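You operate a simulated robot arm through the tools that you are given. There is no shell and no other tool. Be economical: measure what you need, move in short steps, check, and stop when the job is done.

You are at the controls of a simulated robot arm. One attempt, no reset.

## Task
Press the green start button three times. Put the yellow sponge from the top of the grey cabinet on the middle centre shelf of the back rack and the blue sponge on the lower right shelf of the back rack. Shut the middle clear drawer. Shut the left red drawer. Open the top clear drawer. The order is free.

The check looks at the end state, three seconds after you hand in, the way a careful person would. Anything else that was tipped, shoved, dropped, spilled or broken makes it a failure.

## Robot
A 7-joint arm with a two-finger gripper on a trunk, on a base that drives. Base frame: it is fixed to the floor where the robot stands at the start and does not move with it; the origin is under the middle of the robot, x ahead of it, y to its left, z up. Units: m, rad, N and s.
With the tool pointing down near the work surface it reaches from about 0.3 to 0.74 m from the robot's upright axis, wherever it stands. Its first joint turns from -2.897 to 2.897 rad. Places, roughly: green start button [0.5, 0.2, 0.9]; left red drawer [3.6, 0, 0.7]; lower right shelf of the back rack [1.4, 6.7, 0.5]; middle centre shelf of the back rack [0.4, 6.7, 0.9]; middle clear drawer [0.1, 2, 0.9]; sponge [3, 5.25, 0.75]; top clear drawer [0.1, 2.2, 1]. Payload 2.94 kg.
The tool frame sits at the grasp point between the pads (the TCP): z along the fingers, y along the line on which they close. The tips reach 0.03 m beyond it. The gripper opens to 0.138 m. The gripper's body begins 0.109 m behind the TCP.
Orientation is told as [roll, pitch, yaw] about the base's x, y, z axes, in that order, counted from this pose: with the fingers straight down and closing along the base's y, the tool's x points along the base's -x, its y along +y and its z along -z.

## Interface
- The arm moves only by the tool send_rows. Its argument "targets" is a list of rows, each a list of 7 numbers: the shift along the tool's x, y, z in m, then the turn, a rotation vector about the tool's x, y, z in rad, then the finger opening in m, from 0 to 0.138. In form: [[dx, dy, dz, wx, wy, wz, fingers], ...]. A call has 1 to 12 rows; each row shifts and turns the commanded pose from where the row before left it, along the tool's axes as they then stand. A row lasts 0.2 s, in which the tool goes at most 0.05 m and 0.15 rad; a call with a longer step from one row to the next is refused whole, and so is a gripper value outside its range. A pose out of reach is approached as far as the arm can. The call stops where the force on the tool passes 40 N (or 10 N more than at its start, if that is more) or the arm is blocked; 0.2 s more then pass. Each finger halts on what it meets, pressing with about 33 N; the grip force reading is that of the motor and also rises with nothing between the fingers. The clock runs only during rows and for 0.2 s after the last one: add rows that do not move to give the fingers time. It gives the time, the measured TCP pose, the force on the tool (base axes), the opening and the grip force at its end, in the units of the frame above (readings bear some noise), with the torque about the TCP (base axes, N m) and any sound that the robot's microphone picked up, and new pictures: "pictures" is both (left out), scene, wrist or none.
- Cameras (640 x 400 px; columns grow to the right, rows downward): "scene" is now at [0.0148, 0.1473, 1.5201]; the picture's right is [0.19, -0.98, 0.00], its down [-0.05, -0.01, -1.00] and it looks along [0.98, 0.19, -0.05] (base axes); focal length 214 px, centre (320, 200). "wrist" rides on the gripper at [0.071, 0.019, -0.146] in the tool frame; the picture's right is [-0.26, 0.97, 0.00], its down [-0.85, -0.23, -0.48] and it looks along [-0.46, -0.12, 0.88] (tool axes); focal length 280 px, centre (320, 200). There is no depth. A picture from a camera that has moved, and an enlarged one, comes with that camera's place and axes in the base frame and with its lens. The place of the scene camera against the robot may be out by one fixed shift of up to 0.018 m in any direction.
- lift_body(by): slides the trunk up (or, below 0, down) by that many m; the arm and the scene camera ride with it, the base frame stays. It gives what a move gives, with no picture.
- steer(legs): drives the robot by 1 to 6 legs, each [ahead, left, turn to the left] in m, m and rad, along the robot's own axes; the way and the turn of a leg run together, so that a leg with both is an arc; at most 1.5 m and 3.142 rad a leg. The arm and the cameras ride along, it lands a little off, and it stops where it bumps. It gives what a move gives, and a new picture of the scene camera.
- pan_tilt(pan, tilt): turns the head with the scene camera to pan (to the left, within 1.501 rad either way) and tilt (down, from -0.506 to 1.204), counted from straight ahead of the robot. It gives what a move gives, and a new picture of the scene camera.
- enlarge(camera, box): a new picture of the part [left, top, right, bottom] of that camera's present view, enlarged. No time passes.
- close_job(): hands the job in; it is judged then, once.

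Work in short steps. Places have to be worked out from the pictures, the camera data and where the tool is seen: move nearer, look again, correct. Check each grasp and each placing, and mend what went wrong. You have 165 turns and 260 pictures in all, those below and enlarged ones among them. Open the gripper and draw the arm clear of the work before you hand the job in, unless the task says otherwise; then end with one line.

The tools are called after "Call:" by a JSON object that holds its "api" and its "payload". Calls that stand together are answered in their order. send_rows: Moves the arm, as the interface text tells. Its arguments: {"type":"object","properties":{"targets":{"type":"array"},"pictures":{"type":"string","enum":["both","scene","wrist","none"]}},"required":["targets"]} The other tools are called the same way: lift_body (by) slides the trunk up or down; steer (legs) drives the base; pan_tilt (pan, tilt) turns the head that bears the scene camera; enlarge (camera, box) takes an enlarged picture of a part of a camera's view; close_job () hands the job in.

At the start:

```text
clock: 0.0
eef_pos: [0.3161, 0.2946, 1.2011]
orientation: [0.001, 0.001, -0.001]
wrist_force: [-0.1, -0.4, -0.2]
moment: [-0.02, 0.01, 0.01]
grip_width: 0.1382
grip_force: 0.1
trunk travel left (down, up): [-0.3, 0.154]
robot x, y, heading: [0.0002, -0.0014, -0.003]
head pan, tilt: [0.253, 1.201]
```

scene: 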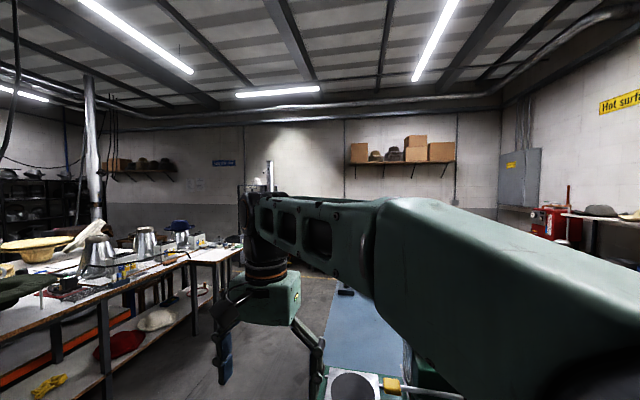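
wrist: 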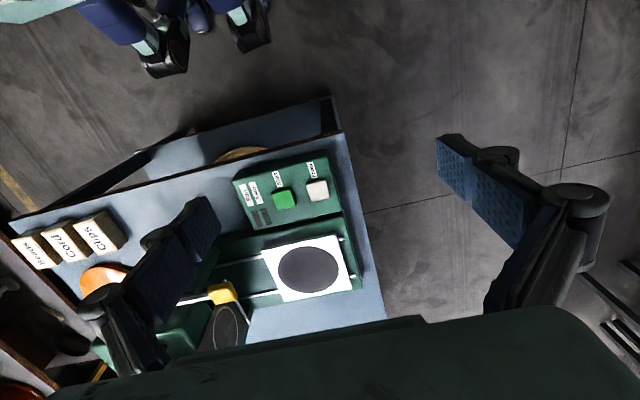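

The wrist view shows the panel with a green and a white button, the green one near (0.46, 0.19, 0.9). I'll enlarge that part to see it better.

Call:
{"api": "enlarge", "payload": {"camera": "wrist", "box": [200, 120, 400, 320]}}

Call:
{"api": "pan_tilt", "payload": {"pan": 0.25, "tilt": 1.0}}

```text
2.00 times, centred on (300, 220) of wrist
camera zoom: at [0.2452, 0.3138, 1.3466], right [0.26, 0.97, 0.0], down [0.85, -0.23, 0.48], along [0.46, -0.12, -0.88], focal length 561 px, centre (360, 160)
```

zoom: 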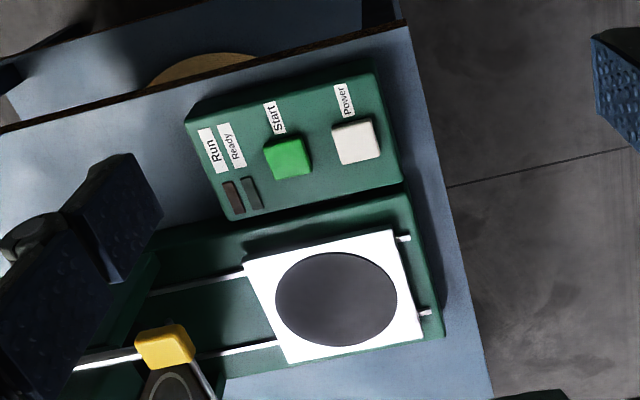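

```text
clock: 0.7
eef_pos: [0.3169, 0.294, 1.1991]
orientation: [0.001, 0.0, -0.001]
wrist_force: [-0.3, -0.5, 0.4]
moment: [-0.05, -0.01, -0.01]
grip_width: 0.1379
grip_force: 0.1
trunk travel left (down, up): [-0.3, 0.154]
robot x, y, heading: [-0.0028, 0.0006, 0.001]
head pan, tilt: [0.25, 1.0]
camera scene: at [0.0146, 0.1477, 1.5206], right [0.19, -0.98, 0.0], down [-0.05, -0.01, -1.0], along [0.98, 0.19, -0.05], focal length 214 px, centre (320, 200)
```

scene: 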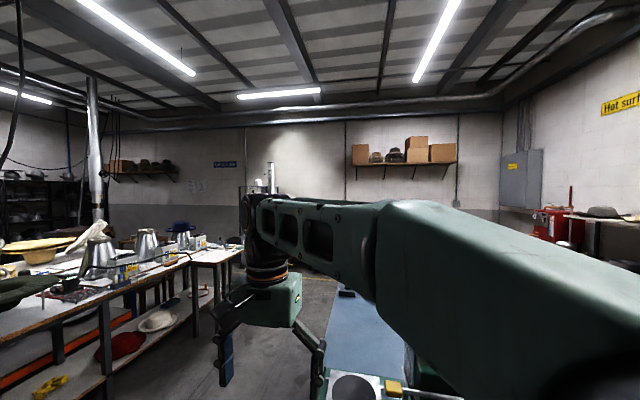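

The picture did not change with the tilt, although the reading did. I'll test a different pan and tilt.

Call:
{"api": "pan_tilt", "payload": {"pan": 0.9, "tilt": 0.4}}

```text
clock: 1.8
eef_pos: [0.3152, 0.2948, 1.1992]
orientation: [-0.003, 0.004, -0.001]
wrist_force: [0.1, -0.4, -0.5]
moment: [0.0, -0.03, -0.01]
grip_width: 0.138
grip_force: 0.0
trunk travel left (down, up): [-0.3, 0.154]
robot x, y, heading: [-0.0, 0.0039, 0.002]
head pan, tilt: [0.901, 0.4]
camera scene: at [0.0131, 0.1506, 1.5242], right [0.23, -0.97, 0.0], down [-0.01, 0.0, -1.0], along [0.97, 0.23, -0.01], focal length 214 px, centre (320, 200)
```

scene: 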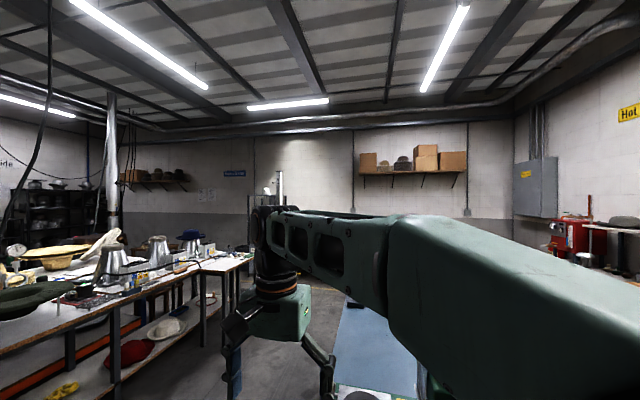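

The head moved only slightly. I'll repeat the same command to see whether the picture merely lags behind.

Call:
{"api": "pan_tilt", "payload": {"pan": 0.9, "tilt": 0.4}}

```text
clock: 2.4
eef_pos: [0.3167, 0.2954, 1.1979]
orientation: [-0.005, 0.003, 0.0]
wrist_force: [0.3, -0.9, -0.1]
moment: [-0.01, -0.01, 0.0]
grip_width: 0.1381
grip_force: 0.0
trunk travel left (down, up): [-0.3, 0.154]
robot x, y, heading: [-0.0002, -0.0008, 0.002]
head pan, tilt: [0.901, 0.4]
camera scene: at [0.0129, 0.1509, 1.5246], right [0.23, -0.97, 0.0], down [0.0, 0.0, -1.0], along [0.97, 0.23, 0.0], focal length 214 px, centre (320, 200)
```

scene: 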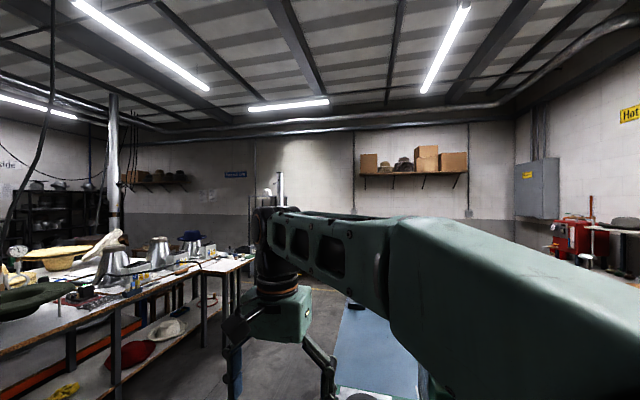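

The head barely follows, so I'll rely on the reported camera data. I'm moving the tool above the green button and closing the fingers on the way.

Call:
{"api": "send_rows", "payload": {"targets": [[-0.027, -0.021, 0.03, 0, 0, 0, 0.1], [-0.027, -0.021, 0.03, 0, 0, 0, 0.07], [-0.027, -0.021, 0.03, 0, 0, 0, 0.03], [-0.027, -0.021, 0.02, 0, 0, 0, 0.0], [-0.027, -0.021, 0.02, 0, 0, 0, 0.0], [0, 0, 0, 0, 0, 0, 0]], "pictures": "both"}}

```text
clock: 3.8
eef_pos: [0.452, 0.1885, 1.0692]
orientation: [0.0, 0.0, 0.001]
wrist_force: [-0.6, -0.7, -0.7]
moment: [0.01, 0.04, -0.01]
grip_width: 0.0
grip_force: 28.0
trunk travel left (down, up): [-0.3, 0.154]
robot x, y, heading: [-0.0009, -0.0009, -0.002]
head pan, tilt: [0.901, 0.4]
camera scene: at [-0.0171, 0.2029, 1.488], right [0.78, -0.62, 0.0], down [-0.24, -0.3, -0.92], along [0.57, 0.72, -0.39], focal length 214 px, centre (320, 200)
camera wrist: at [0.3804, 0.2076, 1.2156], right [0.26, 0.97, 0.0], down [0.85, -0.23, 0.48], along [0.46, -0.12, -0.88], focal length 280 px, centre (320, 200)
```

scene: 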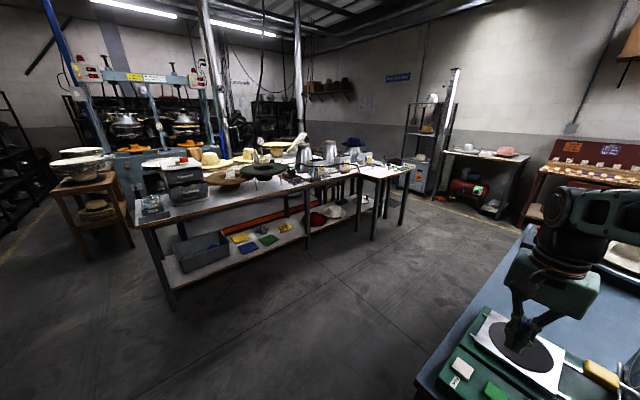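
wrist: 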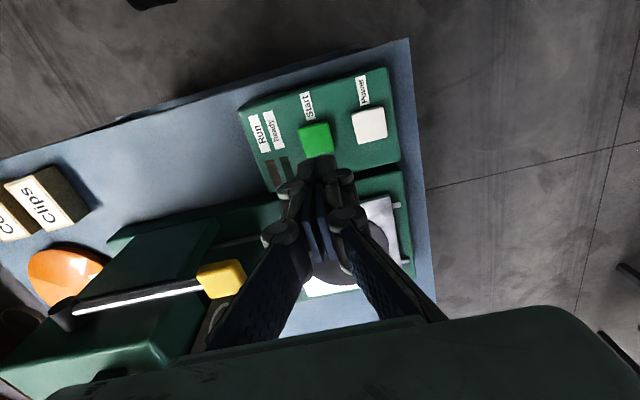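

The head turns only slowly, but now it has arrived. Three rays put the green button at about (0.476, 0.177, 0.86). I'm going above it and part of the way down.

Call:
{"api": "send_rows", "payload": {"targets": [[-0.024, -0.0115, 0.03, 0, 0, 0, 0], [0, 0, 0.04, 0, 0, 0, 0], [0, 0, 0.03, 0, 0, 0, 0], [0, 0, 0, 0, 0, 0, 0]], "pictures": "wrist"}}

Call:
{"api": "enlarge", "payload": {"camera": "wrist", "box": [220, 60, 420, 260]}}

```text
clock: 4.8
eef_pos: [0.477, 0.1783, 0.9698]
orientation: [-0.001, 0.0, 0.001]
wrist_force: [-0.8, 1.0, -0.5]
moment: [0.0, 0.01, -0.03]
grip_width: 0.0
grip_force: 28.6
trunk travel left (down, up): [-0.3, 0.154]
robot x, y, heading: [-0.0006, 0.0006, 0.004]
head pan, tilt: [0.901, 0.4]
camera wrist: at [0.4056, 0.197, 1.1162], right [0.26, 0.97, 0.0], down [0.85, -0.23, 0.48], along [0.46, -0.12, -0.88], focal length 280 px, centre (320, 200)
```

wrist: 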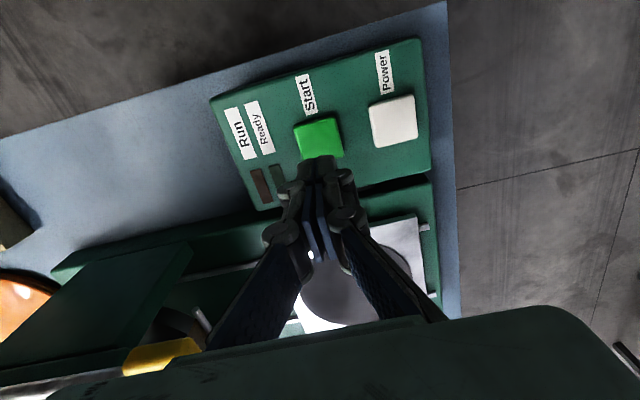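

```text
2.00 times, centred on (320, 160) of wrist
camera zoom: at [0.4056, 0.197, 1.1162], right [0.26, 0.97, 0.0], down [0.85, -0.23, 0.48], along [0.46, -0.12, -0.88], focal length 561 px, centre (320, 280)
```

zoom: 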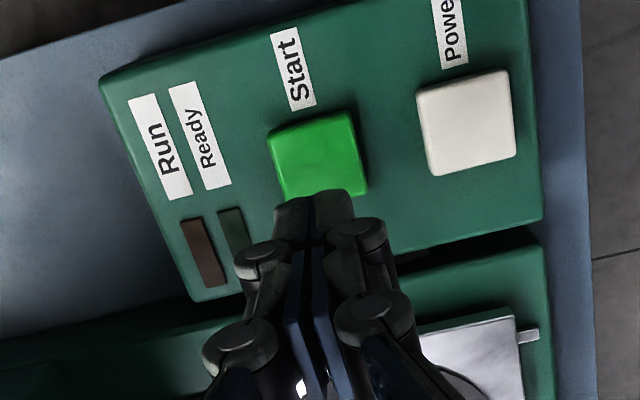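

The tip is aligned over the button. I'm descending slowly until there is contact or a sound.

Call:
{"api": "send_rows", "payload": {"targets": [[0.003, 0, 0.02, 0, 0, 0, 0], [0, 0, 0.01, 0, 0, 0, 0], [0, 0, 0.006, 0, 0, 0, 0], [0, 0, 0.006, 0, 0, 0, 0], [0, 0, 0, 0, 0, 0, 0]], "pictures": "wrist"}}

```text
clock: 6.0
eef_pos: [0.4731, 0.1796, 0.9285]
orientation: [0.0, 0.001, 0.0]
wrist_force: [1.0, 0.8, 0.1]
moment: [-0.03, -0.03, 0.0]
grip_width: 0.0002
grip_force: 28.1
trunk travel left (down, up): [-0.3, 0.154]
robot x, y, heading: [0.0027, 0.0005, 0.001]
head pan, tilt: [0.901, 0.4]
camera wrist: at [0.4015, 0.1982, 1.075], right [0.26, 0.97, 0.0], down [0.85, -0.23, 0.48], along [0.46, -0.13, -0.88], focal length 280 px, centre (320, 200)
```

wrist: 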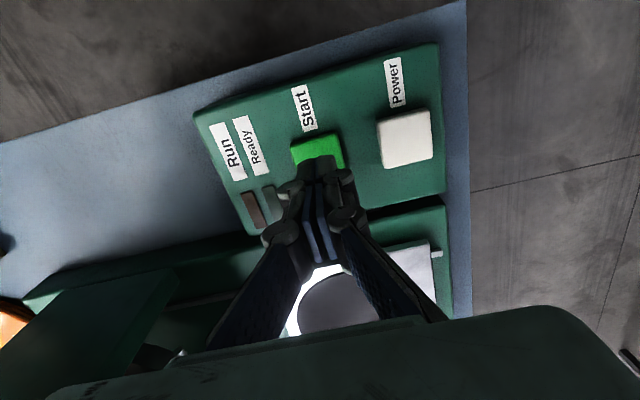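

No contact yet with the tips at z ≈ 0.899. I'm continuing down in small steps.

Call:
{"api": "send_rows", "payload": {"targets": [[0, 0, 0.005, 0, 0, 0, 0], [0, 0, 0.005, 0, 0, 0, 0], [0, 0, 0.005, 0, 0, 0, 0], [0, 0, 0.004, 0, 0, 0, 0], [0, 0, 0, 0, 0, 0, 0]], "pictures": "wrist"}}

```text
clock: 7.2
eef_pos: [0.4714, 0.1792, 0.9095]
orientation: [0.001, -0.001, 0.0]
wrist_force: [0.2, 0.1, 0.1]
moment: [-0.03, -0.01, 0.0]
grip_width: 0.0
grip_force: 28.7
trunk travel left (down, up): [-0.3, 0.154]
robot x, y, heading: [-0.0024, -0.0012, -0.003]
head pan, tilt: [0.901, 0.4]
camera wrist: at [0.4009, 0.1974, 1.056], right [0.26, 0.96, 0.0], down [0.85, -0.23, 0.48], along [0.46, -0.12, -0.88], focal length 280 px, centre (320, 200)
```

wrist: 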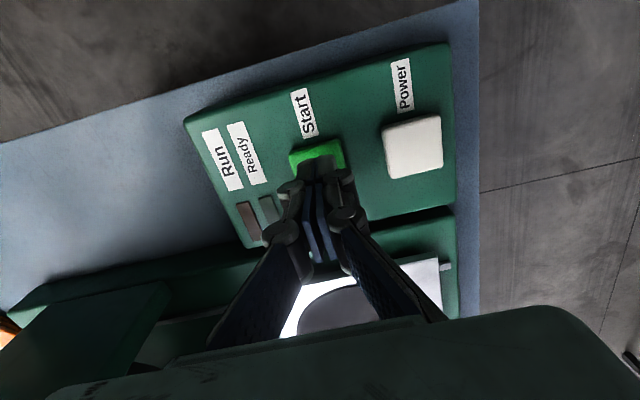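

The tips are very near at z ≈ 0.88, so I'm going on in 3 mm steps.

Call:
{"api": "send_rows", "payload": {"targets": [[0, 0, 0.003, 0, 0, 0, 0], [0, 0, 0.003, 0, 0, 0, 0], [0, 0, 0.003, 0, 0, 0, 0], [0, 0, 0.003, 0, 0, 0, 0]], "pictures": "wrist"}}

```text
clock: 8.2
eef_pos: [0.4709, 0.1773, 0.8996]
orientation: [0.001, 0.0, 0.0]
wrist_force: [-0.8, 0.1, 0.6]
moment: [0.01, 0.0, -0.01]
grip_width: 0.0
grip_force: 28.0
trunk travel left (down, up): [-0.3, 0.154]
robot x, y, heading: [0.0011, 0.0027, 0.001]
head pan, tilt: [0.901, 0.4]
camera wrist: at [0.4003, 0.1973, 1.0441], right [0.26, 0.96, 0.0], down [0.85, -0.23, 0.48], along [0.46, -0.13, -0.88], focal length 280 px, centre (320, 200)
```

wrist: 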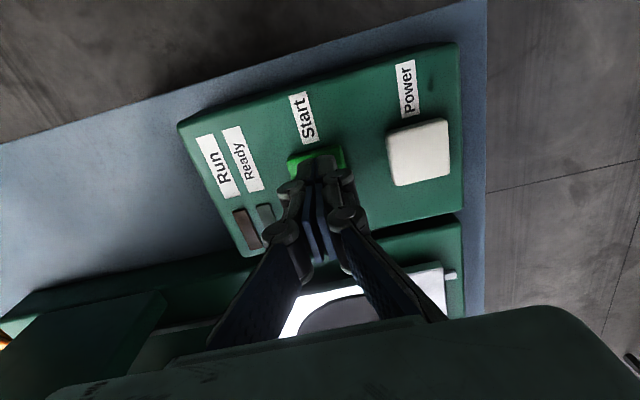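

Call:
{"api": "send_rows", "payload": {"targets": [[0, 0, 0.003, 0, 0, 0, 0], [0, 0, 0.003, 0, 0, 0, 0], [0, 0, 0.003, 0, 0, 0, 0], [0, 0, 0.003, 0, 0, 0, 0]], "pictures": "wrist"}}

```text
clock: 9.2
eef_pos: [0.4725, 0.1776, 0.8857]
orientation: [0.002, 0.0, 0.0]
wrist_force: [-1.4, -0.8, 2.5]
moment: [0.0, 0.02, 0.04]
grip_width: 0.006
grip_force: 29.2
trunk travel left (down, up): [-0.3, 0.154]
robot x, y, heading: [0.001, -0.0024, 0.002]
head pan, tilt: [0.901, 0.4]
heard: click
camera wrist: at [0.401, 0.1969, 1.0319], right [0.26, 0.97, 0.0], down [0.85, -0.23, 0.48], along [0.46, -0.12, -0.88], focal length 280 px, centre (320, 200)
```

wrist: 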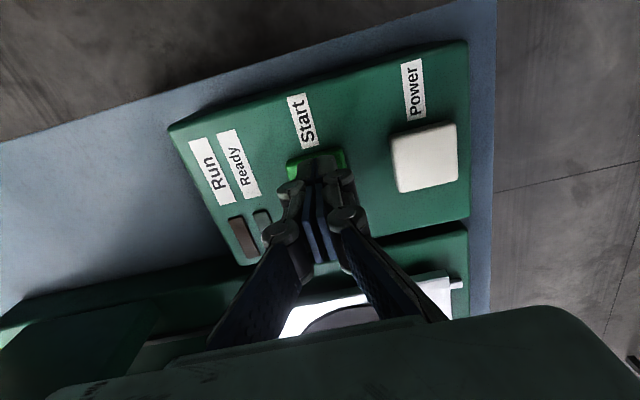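

A click was heard: that's press one. I'm backing off 16 mm and pressing again.

Call:
{"api": "send_rows", "payload": {"targets": [[0, 0, -0.008, 0, 0, 0, 0], [0, 0, -0.008, 0, 0, 0, 0], [0, 0, 0, 0, 0, 0, 0]], "pictures": "wrist"}}

Call:
{"api": "send_rows", "payload": {"targets": [[0, 0, 0.005, 0, 0, 0, 0], [0, 0, 0.004, 0, 0, 0, 0], [0, 0, 0.004, 0, 0, 0, 0], [0, 0, 0.003, 0, 0, 0, 0]], "pictures": "none"}}

```text
clock: 10.0
eef_pos: [0.4716, 0.179, 0.9012]
orientation: [0.0, 0.001, -0.001]
wrist_force: [-0.6, 0.1, 0.1]
moment: [0.0, 0.02, -0.02]
grip_width: 0.0003
grip_force: 28.1
trunk travel left (down, up): [-0.3, 0.154]
robot x, y, heading: [0.0029, -0.0029, -0.0]
head pan, tilt: [0.901, 0.4]
camera wrist: at [0.4008, 0.1971, 1.0476], right [0.26, 0.97, 0.0], down [0.85, -0.23, 0.48], along [0.46, -0.12, -0.88], focal length 280 px, centre (320, 200)
```

wrist: 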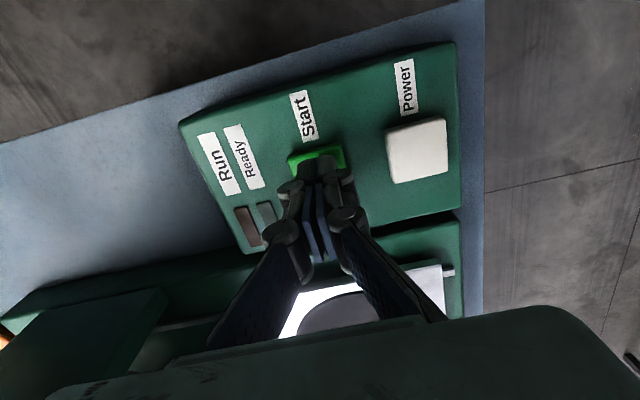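

```text
clock: 11.0
eef_pos: [0.4721, 0.1791, 0.8856]
orientation: [0.0, -0.001, 0.0]
wrist_force: [-0.1, 0.0, 3.0]
moment: [0.0, 0.03, -0.01]
grip_width: 0.0061
grip_force: 28.4
trunk travel left (down, up): [-0.3, 0.154]
robot x, y, heading: [0.0005, 0.0022, -0.0]
head pan, tilt: [0.901, 0.4]
heard: click
```

The second click came. Now I do the third press, then draw up.

Call:
{"api": "send_rows", "payload": {"targets": [[0, 0, -0.008, 0, 0, 0, 0], [0, 0, -0.008, 0, 0, 0, 0], [0, 0, 0, 0, 0, 0, 0]], "pictures": "none"}}

Call:
{"api": "send_rows", "payload": {"targets": [[0, 0, 0.005, 0, 0, 0, 0], [0, 0, 0.004, 0, 0, 0, 0], [0, 0, 0.004, 0, 0, 0, 0], [0, 0, 0.003, 0, 0, 0, 0]], "pictures": "none"}}

Call:
{"api": "send_rows", "payload": {"targets": [[0, 0, -0.01, 0, 0, 0, 0], [0, 0, -0.04, 0, 0, 0, 0], [0, 0, -0.05, 0, 0, 0, 0], [0, 0, -0.05, 0, 0, 0, 0], [0, 0, -0.05, 0, 0, 0, 0], [0, 0, -0.05, 0, 0, 0, 0]], "pictures": "both"}}

```text
clock: 11.8
eef_pos: [0.4718, 0.1786, 0.9021]
orientation: [0.001, -0.001, 0.0]
wrist_force: [0.3, 0.1, -0.3]
moment: [0.03, 0.01, -0.03]
grip_width: 0.0
grip_force: 28.3
trunk travel left (down, up): [-0.3, 0.154]
robot x, y, heading: [0.0013, -0.0037, 0.003]
head pan, tilt: [0.901, 0.4]
```

```text
clock: 12.8
eef_pos: [0.4714, 0.1776, 0.8869]
orientation: [0.0, 0.001, 0.001]
wrist_force: [-0.5, 0.5, 3.1]
moment: [-0.02, 0.0, -0.02]
grip_width: 0.0058
grip_force: 28.5
trunk travel left (down, up): [-0.3, 0.154]
robot x, y, heading: [-0.0006, -0.0004, -0.0]
head pan, tilt: [0.901, 0.4]
heard: click
```

```text
clock: 14.2
eef_pos: [0.4704, 0.1789, 1.136]
orientation: [-0.001, 0.002, 0.0]
wrist_force: [0.1, -0.4, -0.1]
moment: [0.0, -0.02, -0.04]
grip_width: 0.0001
grip_force: 28.1
trunk travel left (down, up): [-0.3, 0.154]
robot x, y, heading: [0.0028, -0.0006, -0.002]
head pan, tilt: [0.901, 0.4]
camera scene: at [-0.0174, 0.2028, 1.488], right [0.78, -0.62, 0.0], down [-0.24, -0.3, -0.92], along [0.57, 0.72, -0.39], focal length 214 px, centre (320, 200)
camera wrist: at [0.3996, 0.1976, 1.2816], right [0.26, 0.97, 0.0], down [0.85, -0.23, 0.48], along [0.46, -0.12, -0.88], focal length 280 px, centre (320, 200)
```

scene: 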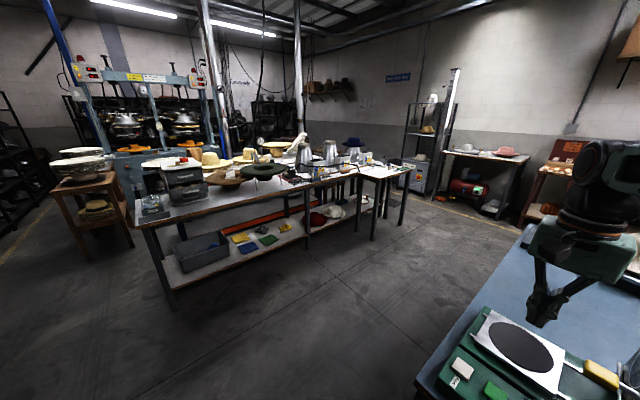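
wrist: 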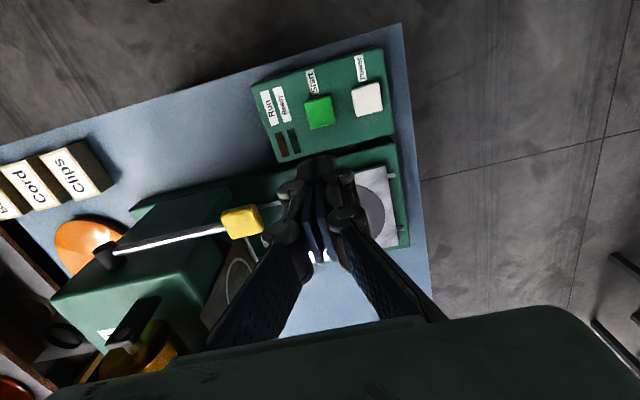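

All three clicks were heard. The long table with drawer units is to the left, so I'll look at it closely.

Call:
{"api": "enlarge", "payload": {"camera": "scene", "box": [110, 120, 310, 280]}}

Call:
{"api": "enlarge", "payload": {"camera": "scene", "box": [340, 60, 640, 240]}}

Call:
{"api": "enlarge", "payload": {"camera": "scene", "box": [0, 40, 320, 240]}}

```text
2.50 times, centred on (210, 200) of scene
camera zoom: at [-0.0174, 0.2028, 1.488], right [0.78, -0.62, 0.0], down [-0.24, -0.3, -0.92], along [0.57, 0.72, -0.39], focal length 536 px, centre (595, 200)
```

zoom: 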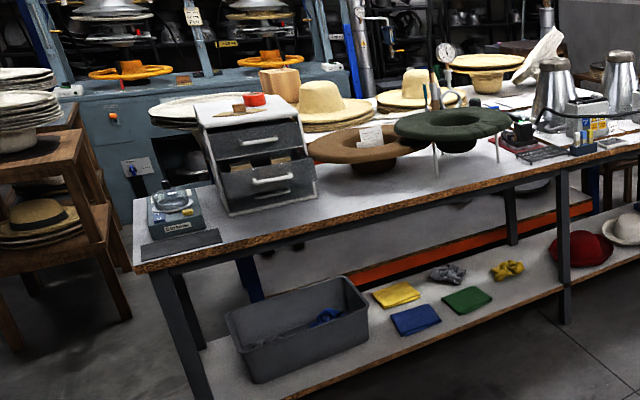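

```text
2.13 times, centred on (490, 150) of scene
camera zoom: at [-0.0174, 0.2028, 1.488], right [0.78, -0.62, 0.0], down [-0.24, -0.3, -0.92], along [0.57, 0.72, -0.39], focal length 458 px, centre (-43, 307)
```

zoom: 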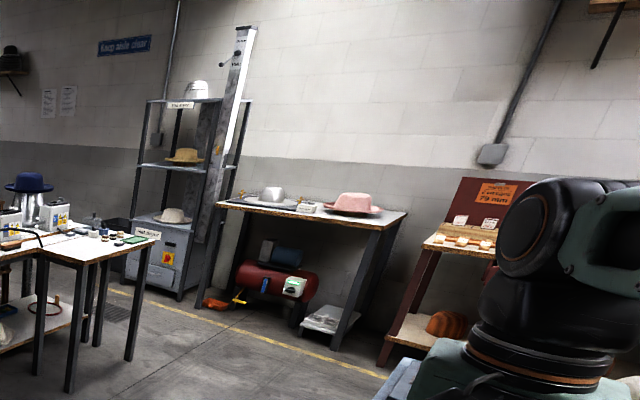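

```text
2.00 times, centred on (160, 140) of scene
camera zoom: at [-0.0174, 0.2028, 1.488], right [0.78, -0.62, 0.0], down [-0.24, -0.3, -0.92], along [0.57, 0.72, -0.39], focal length 429 px, centre (640, 320)
```

zoom: 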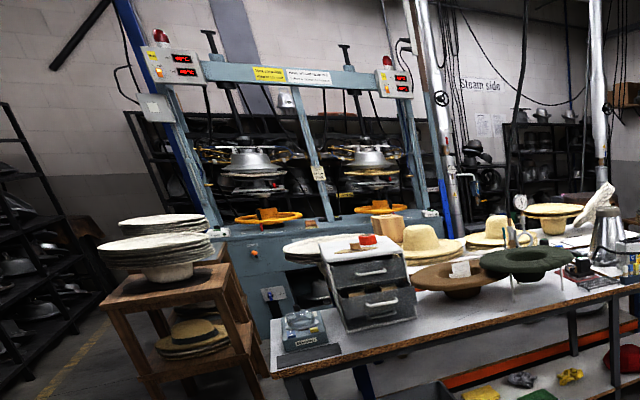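

The grey three-drawer unit on the long table is at about (0.1, 2.1), with the middle drawer standing open. I'm turning left and driving nearer.

Call:
{"api": "steer", "payload": {"legs": [[0, 0, 1.571], [0.7, 0, 0]]}}

Call:
{"api": "pan_tilt", "payload": {"pan": 0.0, "tilt": 0.45}}

```text
clock: 21.7
eef_pos: [-0.1468, 1.1711, 1.1344]
orientation: [0.001, 0.0, 1.545]
wrist_force: [-0.1, 0.1, 0.3]
moment: [-0.02, -0.01, 0.0]
grip_width: 0.0001
grip_force: 27.8
trunk travel left (down, up): [-0.3, 0.154]
robot x, y, heading: [0.0203, 0.6931, 1.545]
head pan, tilt: [0.901, 0.4]
camera scene: at [-0.1828, 0.6745, 1.488], right [0.64, 0.77, 0.0], down [0.3, -0.25, -0.92], along [-0.71, 0.59, -0.39], focal length 214 px, centre (320, 200)
```

scene: 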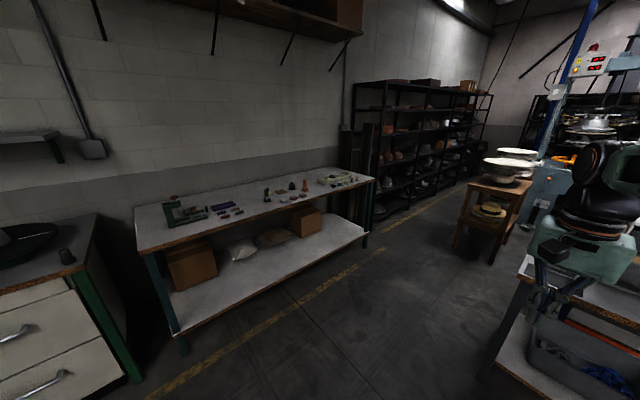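

```text
clock: 22.9
eef_pos: [-0.1473, 1.1723, 1.1353]
orientation: [0.0, 0.0, 1.545]
wrist_force: [0.3, 0.3, 0.1]
moment: [-0.01, -0.01, 0.02]
grip_width: 0.0
grip_force: 28.6
trunk travel left (down, up): [-0.3, 0.154]
robot x, y, heading: [0.0181, 0.6945, 1.548]
head pan, tilt: [0.0, 0.45]
camera scene: at [-0.1094, 0.7069, 1.4833], right [1.0, -0.02, 0.0], down [-0.01, -0.44, -0.9], along [0.02, 0.9, -0.44], focal length 214 px, centre (320, 200)
```

scene: 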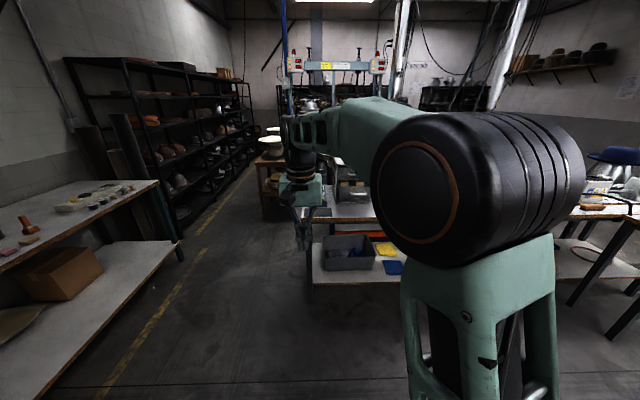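

The arm blocks the middle of the view. I'm shifting right and ahead so the drawers come to my front left and the camera can see them.

Call:
{"api": "steer", "payload": {"legs": [[0.25, -0.35, 0.02]]}}

Call:
{"api": "pan_tilt", "payload": {"pan": 0.2, "tilt": 0.45}}

```text
clock: 26.6
eef_pos: [0.2035, 1.4124, 1.1355]
orientation: [0.0, 0.0, 1.562]
wrist_force: [-0.6, 0.1, 0.3]
moment: [-0.01, 0.0, -0.05]
grip_width: 0.0
grip_force: 28.2
trunk travel left (down, up): [-0.3, 0.154]
robot x, y, heading: [0.3746, 0.9396, 1.564]
head pan, tilt: [0.0, 0.45]
camera scene: at [0.2482, 0.9495, 1.4833], right [1.0, -0.01, 0.0], down [0.0, -0.44, -0.9], along [0.01, 0.9, -0.44], focal length 214 px, centre (320, 200)
```

scene: 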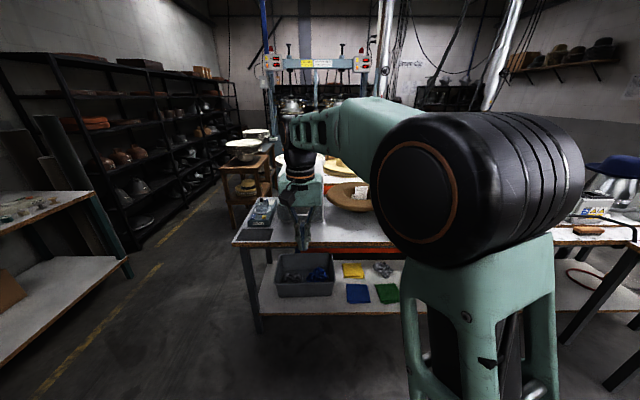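

```text
clock: 27.3
eef_pos: [0.203, 1.4139, 1.1353]
orientation: [0.001, -0.001, 1.562]
wrist_force: [0.3, 0.4, 0.2]
moment: [0.0, 0.02, 0.0]
grip_width: 0.0
grip_force: 28.1
trunk travel left (down, up): [-0.3, 0.154]
robot x, y, heading: [0.3779, 0.9433, 1.568]
head pan, tilt: [0.201, 0.45]
camera scene: at [0.2298, 0.9478, 1.4833], right [0.98, 0.19, 0.0], down [0.08, -0.43, -0.9], along [-0.17, 0.88, -0.44], focal length 214 px, centre (320, 200)
```

scene: 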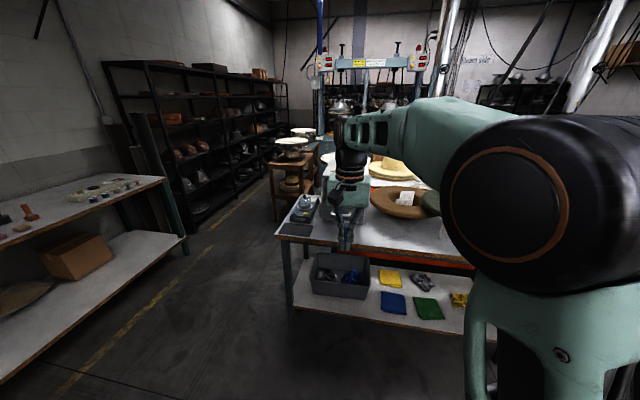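

The arm hides the drawer unit. I'm moving the tool to the right so the scene camera can see it.

Call:
{"api": "send_rows", "payload": {"targets": [[0, -0.05, 0, 0, 0, 0, 0], [0, -0.05, 0, 0, 0, 0, 0], [0, -0.05, 0, 0, 0, 0, 0], [0, -0.05, 0, 0, 0, 0, 0], [0, -0.05, 0, 0, 0, 0, 0], [0, -0.05, 0, 0, 0, 0, 0], [0, -0.05, 0, 0, 0, 0, 0], [0, 0, 0, 0, 0, 0, 0.0]], "pictures": "both"}}

Call:
{"api": "enlarge", "payload": {"camera": "scene", "box": [240, 120, 440, 280]}}

```text
clock: 29.1
eef_pos: [0.5522, 1.4106, 1.1356]
orientation: [0.0, -0.001, 1.562]
wrist_force: [0.8, 0.2, -0.7]
moment: [-0.01, 0.02, 0.02]
grip_width: 0.0002
grip_force: 28.7
trunk travel left (down, up): [-0.3, 0.154]
robot x, y, heading: [0.3752, 0.9392, 1.565]
head pan, tilt: [0.201, 0.45]
camera scene: at [0.2299, 0.9477, 1.4833], right [0.98, 0.19, 0.0], down [0.08, -0.43, -0.9], along [-0.17, 0.88, -0.44], focal length 214 px, centre (320, 200)
camera wrist: at [0.5323, 1.3401, 1.2815], right [-0.96, 0.27, 0.0], down [0.24, 0.85, 0.48], along [0.13, 0.46, -0.88], focal length 280 px, centre (320, 200)
```

scene: 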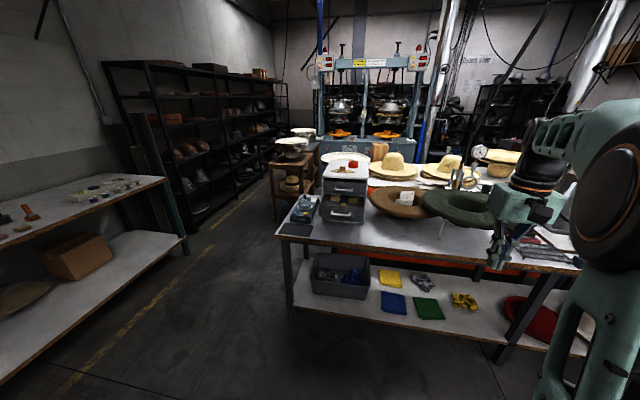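
wrist: 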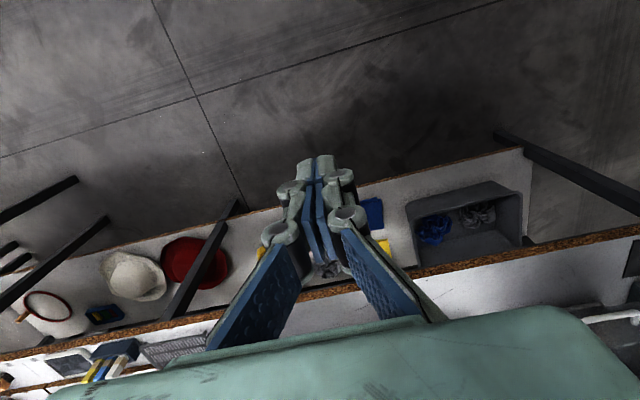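

```text
2.50 times, centred on (340, 200) of scene
camera zoom: at [0.2299, 0.9477, 1.4833], right [0.98, 0.19, 0.0], down [0.08, -0.43, -0.9], along [-0.17, 0.88, -0.44], focal length 536 px, centre (270, 200)
```

zoom: 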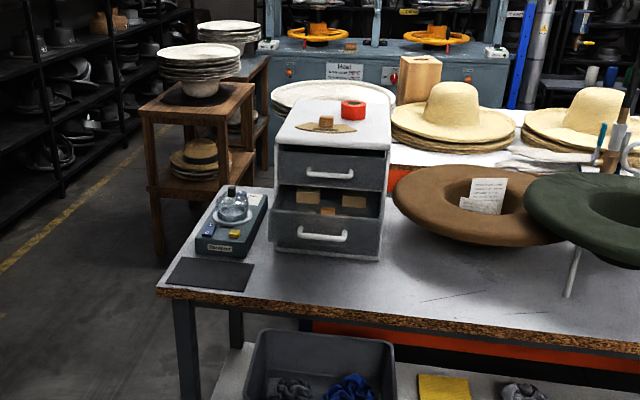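

Clear view now: the top handle is near (0.15, 2.0, 1.03), and the middle drawer stands out with its handle near (0.15, 1.92, 0.92). I'm turning the tool to point forward while moving ahead and to the left.

Call:
{"api": "send_rows", "payload": {"targets": [[-0.02, 0.025, 0, 0, -0.15, 0, 0], [-0.0198, 0.025, 0.003, 0, -0.15, 0, 0], [-0.019, 0.025, 0.006, 0, -0.15, 0, 0], [-0.018, 0.025, 0.0087, 0, -0.15, 0, 0], [-0.0165, 0.025, 0.0113, 0, -0.15, 0, 0], [-0.0146, 0.025, 0.0136, 0, -0.15, 0, 0], [-0.0124, 0.025, 0.0157, 0, -0.15, 0, 0], [-0.01, 0.025, 0.0173, 0, -0.15, 0, 0], [-0.0072, 0.025, 0.0186, 0, -0.15, 0, 0], [-0.0044, 0.025, 0.0195, 0, -0.15, 0, 0], [0, 0, 0.0, 0, -0.07, 0, 0], [0, 0, 0, 0, 0, 0, 0]], "pictures": "both"}}

```text
clock: 31.7
eef_pos: [0.3105, 1.6093, 1.1347]
orientation: [-0.178, -1.569, 1.737]
wrist_force: [-1.3, -0.4, 1.1]
moment: [0.03, -0.02, 0.02]
grip_width: 0.0
grip_force: 28.5
out of reach, approached as far as the arm can: row 7
trunk travel left (down, up): [-0.3, 0.154]
robot x, y, heading: [0.3773, 0.9406, 1.56]
head pan, tilt: [0.201, 0.45]
camera scene: at [0.2298, 0.9477, 1.4833], right [0.98, 0.19, 0.0], down [0.08, -0.43, -0.9], along [-0.17, 0.88, -0.44], focal length 214 px, centre (320, 200)
camera wrist: at [0.2909, 1.4634, 1.0644], right [-0.97, 0.01, 0.26], down [0.23, -0.48, 0.85], along [0.13, 0.88, 0.46], focal length 280 px, centre (320, 200)
```

scene: 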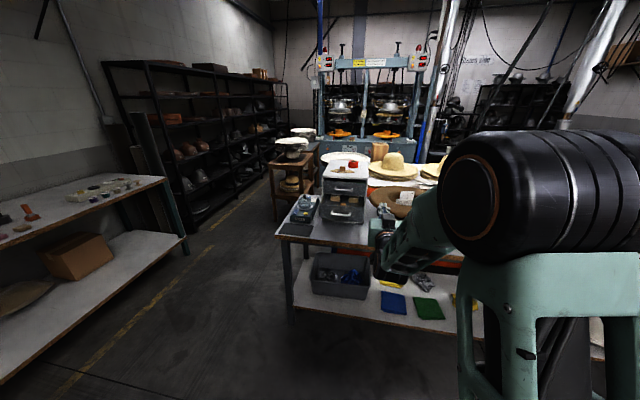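
wrist: 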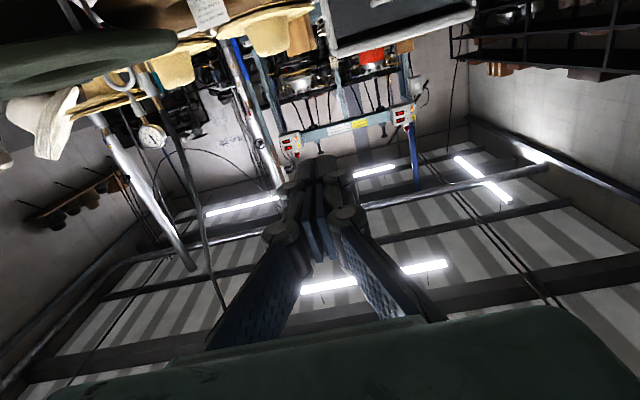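

The tool points forward now. I'm rolling it by 90° so that the fingers close vertically for the horizontal handles.

Call:
{"api": "send_rows", "payload": {"targets": [[0, 0, 0, 0, 0, 0.15, 0], [0, 0, 0, 0, 0, 0.15, 0], [0, 0, 0, 0, 0, 0.15, 0], [0, 0, 0, 0, 0, 0.15, 0], [0, 0, 0, 0, 0, 0.15, 0], [0, 0, 0, 0, 0, 0.15, 0], [0, 0, 0, 0, 0, 0.15, 0], [0, 0, 0, 0, 0, 0.15, 0], [0, 0, 0, 0, 0, 0.15, 0], [0, 0, 0, 0, 0, 0.15, 0], [0, 0, 0, 0, 0, 0.07, 0], [0, 0, 0, 0, 0, 0, 0]], "pictures": "both"}}

```text
clock: 34.3
eef_pos: [0.3113, 1.6097, 1.1332]
orientation: [1.57, 0.0, -0.009]
wrist_force: [0.1, -0.7, 0.0]
moment: [-0.01, -0.03, -0.04]
grip_width: 0.0
grip_force: 29.0
trunk travel left (down, up): [-0.3, 0.154]
robot x, y, heading: [0.3757, 0.9418, 1.559]
head pan, tilt: [0.201, 0.45]
camera scene: at [0.2298, 0.9477, 1.4833], right [0.98, 0.19, 0.0], down [0.08, -0.43, -0.9], along [-0.17, 0.88, -0.44], focal length 214 px, centre (320, 200)
camera wrist: at [0.2391, 1.464, 1.1533], right [0.26, 0.0, 0.97], down [0.84, -0.48, -0.23], along [0.47, 0.88, -0.13], focal length 280 px, centre (320, 200)
```

scene: 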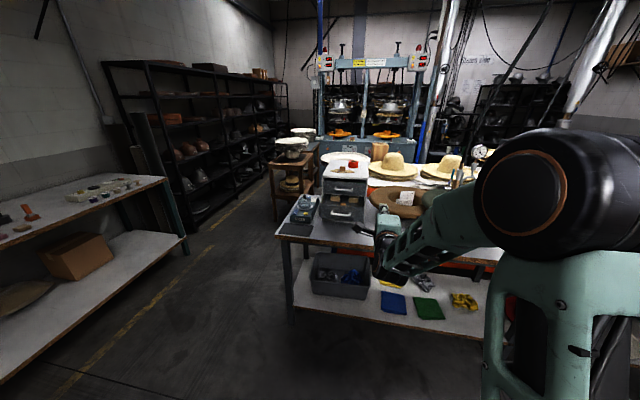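
wrist: 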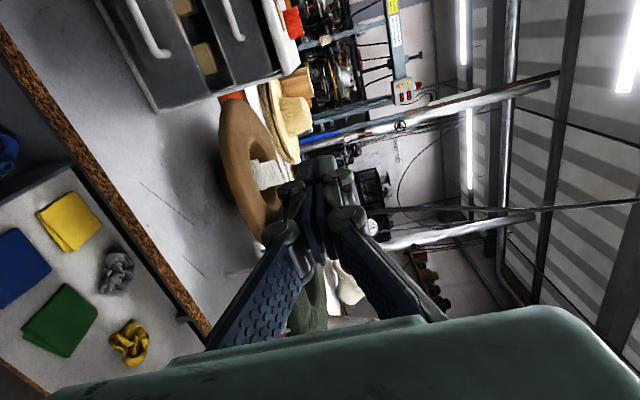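

The frame is now simple: tool x = −X, y = +Z, z = +Y. I'm moving left in line with the handles and a little lower, and then I'll look again.

Call:
{"api": "send_rows", "payload": {"targets": [[0.04, -0.02, 0, 0, 0, 0, 0], [0.04, -0.02, 0, 0, 0, 0, 0], [0.04, -0.03, 0, 0, 0, 0, 0], [0.035, -0.03, 0, 0, 0, 0, 0], [0, -0.03, 0, 0, 0, 0, 0], [0, 0, 0, 0, 0, 0, 0]], "pictures": "both"}}

Call:
{"api": "enlarge", "payload": {"camera": "scene", "box": [270, 140, 430, 260]}}

```text
clock: 35.7
eef_pos: [0.155, 1.6098, 1.0052]
orientation: [1.568, -0.002, -0.01]
wrist_force: [0.3, -0.5, -0.4]
moment: [-0.01, 0.01, 0.02]
grip_width: 0.0001
grip_force: 28.2
trunk travel left (down, up): [-0.3, 0.154]
robot x, y, heading: [0.377, 0.942, 1.56]
head pan, tilt: [0.201, 0.45]
camera scene: at [0.2298, 0.9479, 1.4833], right [0.98, 0.19, 0.0], down [0.08, -0.43, -0.9], along [-0.17, 0.88, -0.44], focal length 214 px, centre (320, 200)
camera wrist: at [0.0836, 1.464, 1.0245], right [0.26, 0.0, 0.97], down [0.84, -0.48, -0.23], along [0.47, 0.88, -0.13], focal length 280 px, centre (320, 200)
```

scene: 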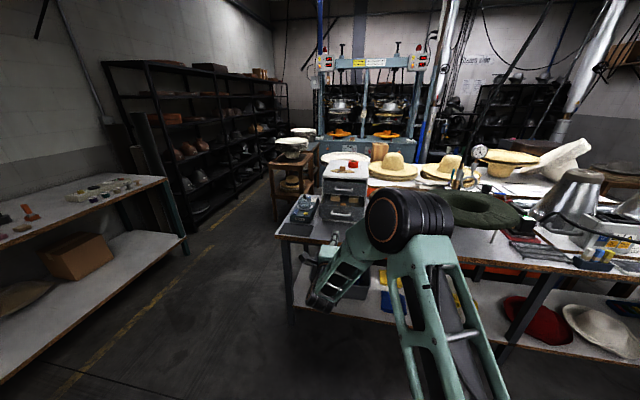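
wrist: 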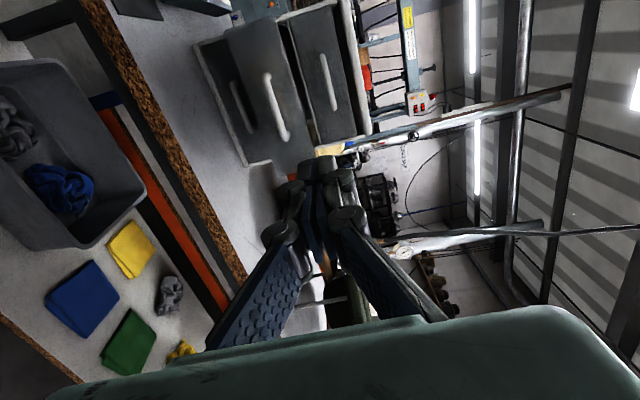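

```text
3.33 times, centred on (350, 200) of scene
camera zoom: at [0.2298, 0.9479, 1.4833], right [0.98, 0.19, 0.0], down [0.08, -0.43, -0.9], along [-0.17, 0.88, -0.44], focal length 715 px, centre (220, 200)
```

zoom: 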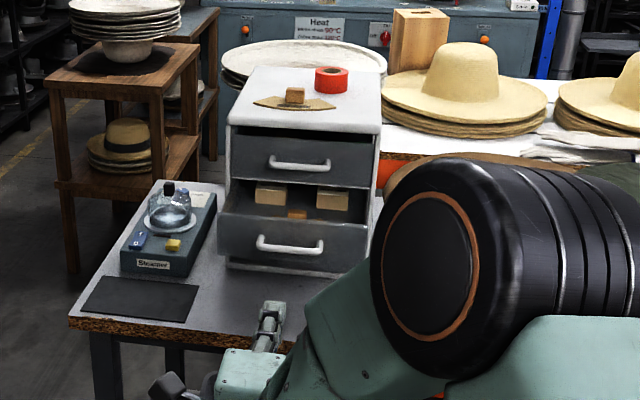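

Now the wrist camera sees all three handles: top, middle (pulled out) and bottom. I'll enlarge to measure them.

Call:
{"api": "enlarge", "payload": {"camera": "wrist", "box": [190, 0, 390, 180]}}

```text
2.22 times, centred on (290, 90) of wrist
camera zoom: at [0.0836, 1.464, 1.0245], right [0.26, 0.0, 0.97], down [0.84, -0.48, -0.23], along [0.47, 0.88, -0.13], focal length 623 px, centre (387, 444)
```

zoom: 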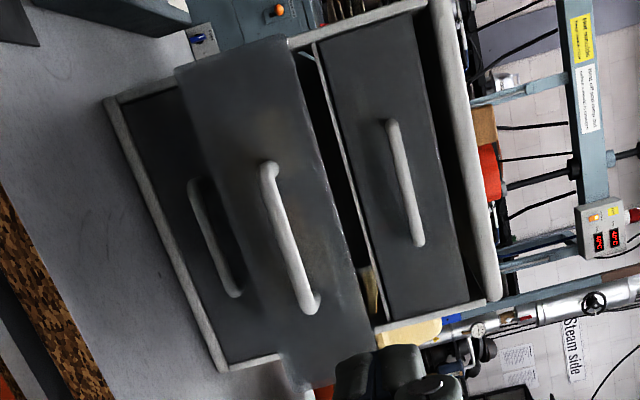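

The middle handle is at ≈(0.151, 1.908, 0.936) and the top handle at ≈(0.151, 2.022, 1.020). I lower the tool to the middle handle's height and drive ahead 0.2 m for reach.

Call:
{"api": "send_rows", "payload": {"targets": [[0.002, -0.035, 0, 0, 0, 0, 0], [0.0, -0.034, -0.01, 0, 0, 0, 0], [0, 0, -0.04, 0, 0, 0, 0], [0, 0, -0.03, 0, 0, 0, 0], [0, 0, 0, 0, 0, 0, 0]], "pictures": "none"}}

Call:
{"api": "steer", "payload": {"legs": [[0.24, 0, 0]]}}

```text
clock: 36.9
eef_pos: [0.1563, 1.5298, 0.9364]
orientation: [1.568, -0.001, -0.008]
wrist_force: [0.1, 0.5, 0.3]
moment: [-0.02, 0.02, 0.0]
grip_width: 0.0
grip_force: 28.5
trunk travel left (down, up): [-0.3, 0.154]
robot x, y, heading: [0.3772, 0.9422, 1.564]
head pan, tilt: [0.201, 0.45]
```

```text
clock: 38.7
eef_pos: [0.1605, 1.767, 0.9355]
orientation: [1.569, -0.002, -0.014]
wrist_force: [0.1, 0.2, -0.1]
moment: [0.0, 0.01, -0.01]
grip_width: 0.0001
grip_force: 28.4
trunk travel left (down, up): [-0.3, 0.154]
robot x, y, heading: [0.3831, 1.1767, 1.557]
head pan, tilt: [0.201, 0.45]
camera scene: at [0.2324, 1.1843, 1.4833], right [0.98, 0.19, 0.0], down [0.08, -0.43, -0.9], along [-0.17, 0.88, -0.44], focal length 214 px, centre (320, 200)
```

scene: 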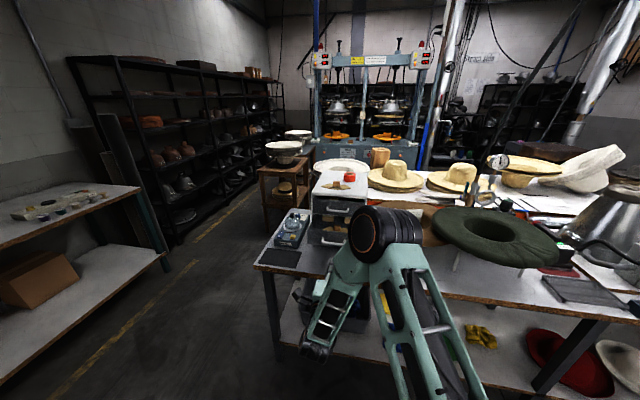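

Next I'll check clearance between arm and table, and the handle alignment.

Call:
{"api": "enlarge", "payload": {"camera": "scene", "box": [230, 150, 450, 370]}}

Call:
{"api": "enlarge", "payload": {"camera": "wrist", "box": [0, 0, 640, 400]}}

```text
1.82 times, centred on (340, 260) of scene
camera zoom: at [0.2324, 1.1843, 1.4833], right [0.98, 0.19, 0.0], down [0.08, -0.43, -0.9], along [-0.17, 0.88, -0.44], focal length 390 px, centre (284, 91)
```

zoom: 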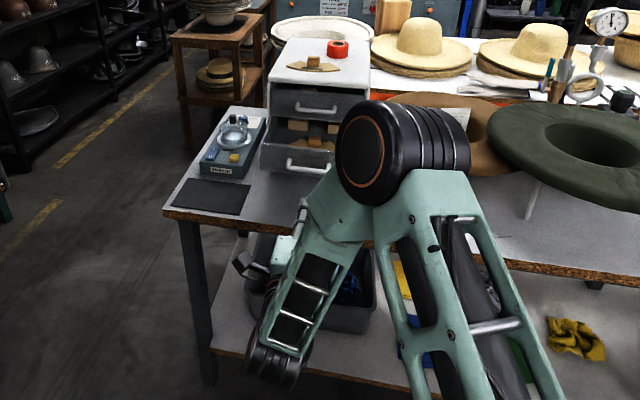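

```text
1.00 times, centred on (320, 200) of wrist (not enlarged: the box is as wide or as high as the picture)
camera zoom: at [0.0871, 1.6215, 0.9556], right [0.26, 0.0, 0.97], down [0.84, -0.49, -0.23], along [0.47, 0.87, -0.13], focal length 280 px, centre (320, 200)
```

zoom: 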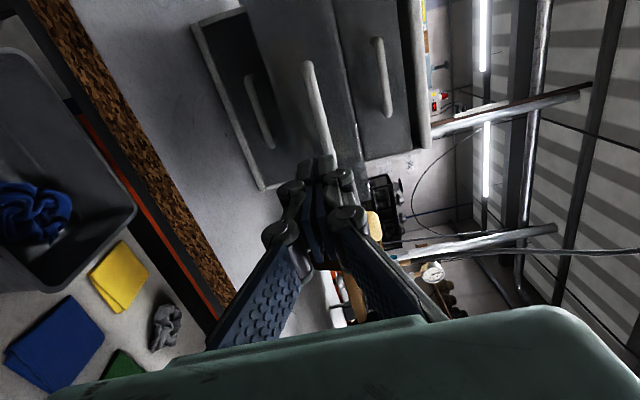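

The alignment looks right, with the tip in line with the middle handle's centre. I'm advancing to contact.

Call:
{"api": "send_rows", "payload": {"targets": [[0.005, 0, 0.03, 0, 0, 0, 0], [0, 0, 0.03, 0, 0, 0, 0], [0, 0, 0.02, 0, 0, 0, 0], [0, 0, 0.01, 0, 0, 0, 0], [0, 0, 0.01, 0, 0, 0, 0], [0, 0, 0.01, 0, 0, 0, 0], [0, 0, 0, 0, 0, 0, 0]], "pictures": "wrist"}}

```text
clock: 40.3
eef_pos: [0.1565, 1.8771, 0.9352]
orientation: [1.571, -0.002, -0.012]
wrist_force: [0.2, 0.4, 0.9]
moment: [0.03, -0.04, -0.01]
grip_width: 0.0001
grip_force: 28.8
trunk travel left (down, up): [-0.3, 0.154]
robot x, y, heading: [0.3801, 1.1749, 1.557]
head pan, tilt: [0.201, 0.45]
camera wrist: at [0.0828, 1.7323, 0.9556], right [0.26, 0.0, 0.97], down [0.84, -0.49, -0.23], along [0.47, 0.87, -0.13], focal length 280 px, centre (320, 200)
```

wrist: 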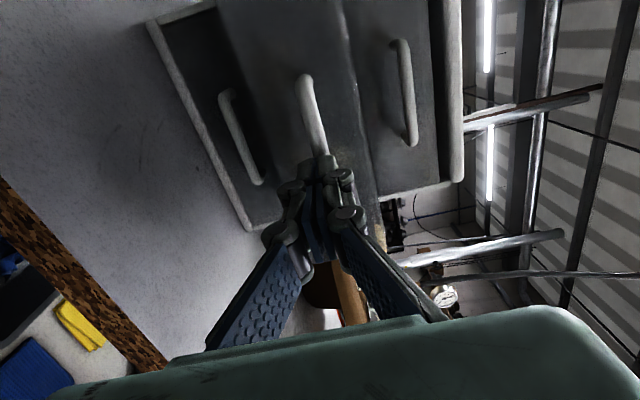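

No contact yet with the tip at y = 1.907. I'm going on, slightly more to the left.

Call:
{"api": "send_rows", "payload": {"targets": [[0.01, 0, 0.01, 0, 0, 0, 0], [0, 0, 0.01, 0, 0, 0, 0], [0, 0, 0.01, 0, 0, 0, 0], [0, 0, 0.01, 0, 0, 0, 0], [0, 0, 0.01, 0, 0, 0, 0], [0, 0, 0, 0, 0, 0, 0]], "pictures": "wrist"}}

```text
clock: 41.7
eef_pos: [0.1474, 1.9276, 0.9353]
orientation: [1.567, -0.003, -0.012]
wrist_force: [0.2, 0.1, -0.6]
moment: [0.0, -0.01, -0.04]
grip_width: 0.0001
grip_force: 28.0
trunk travel left (down, up): [-0.3, 0.154]
robot x, y, heading: [0.3819, 1.1806, 1.557]
head pan, tilt: [0.201, 0.45]
camera wrist: at [0.0747, 1.7813, 0.9548], right [0.26, 0.0, 0.97], down [0.84, -0.49, -0.23], along [0.47, 0.87, -0.13], focal length 280 px, centre (320, 200)
```

wrist: 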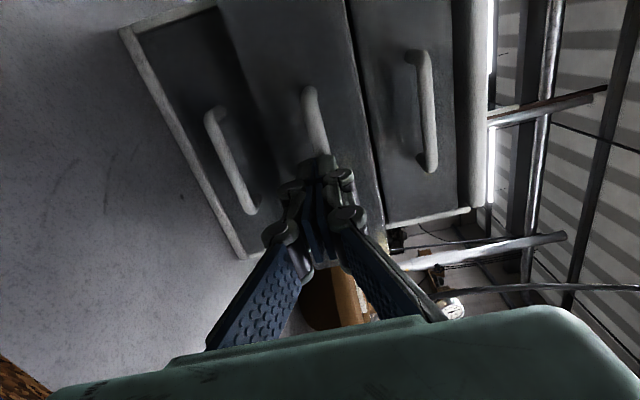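

Still no force reading. I'm continuing forward and watching the drawer against the unit's frame.

Call:
{"api": "send_rows", "payload": {"targets": [[0, 0, 0.01, 0, 0, 0, 0], [0, 0, 0.01, 0, 0, 0, 0], [0, 0, 0.01, 0, 0, 0, 0], [0, 0, 0.01, 0, 0, 0, 0], [0, 0, 0, 0, 0, 0, 0]], "pictures": "both"}}

```text
clock: 42.9
eef_pos: [0.1475, 1.9667, 0.9352]
orientation: [1.569, -0.002, -0.013]
wrist_force: [0.4, -0.8, -0.1]
moment: [-0.02, -0.04, 0.0]
grip_width: 0.0003
grip_force: 28.4
trunk travel left (down, up): [-0.3, 0.154]
robot x, y, heading: [0.3828, 1.1775, 1.558]
head pan, tilt: [0.201, 0.45]
camera scene: at [0.2324, 1.1843, 1.4833], right [0.98, 0.19, 0.0], down [0.08, -0.43, -0.9], along [-0.17, 0.88, -0.44], focal length 214 px, centre (320, 200)
camera wrist: at [0.0748, 1.8212, 0.9545], right [0.26, 0.0, 0.97], down [0.84, -0.49, -0.23], along [0.47, 0.87, -0.13], focal length 280 px, centre (320, 200)
```

scene: 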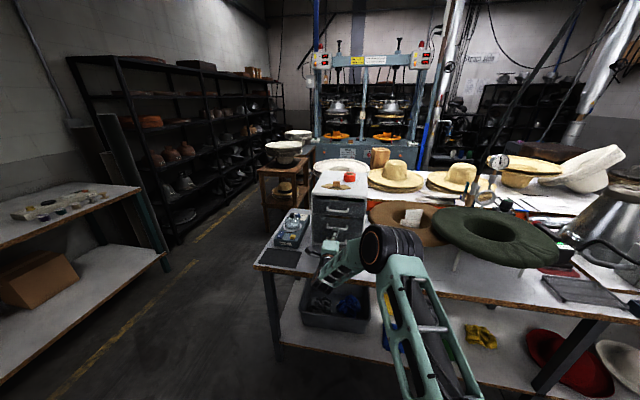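
wrist: 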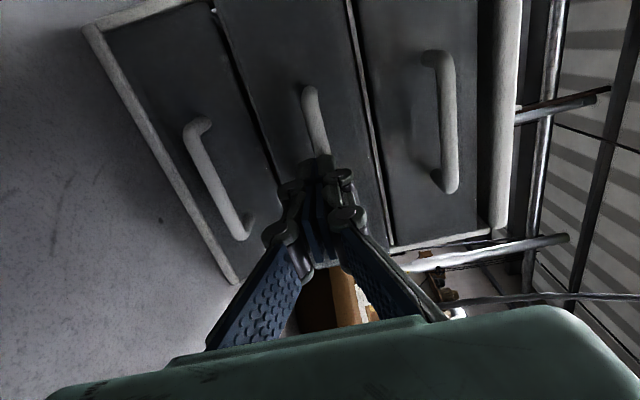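

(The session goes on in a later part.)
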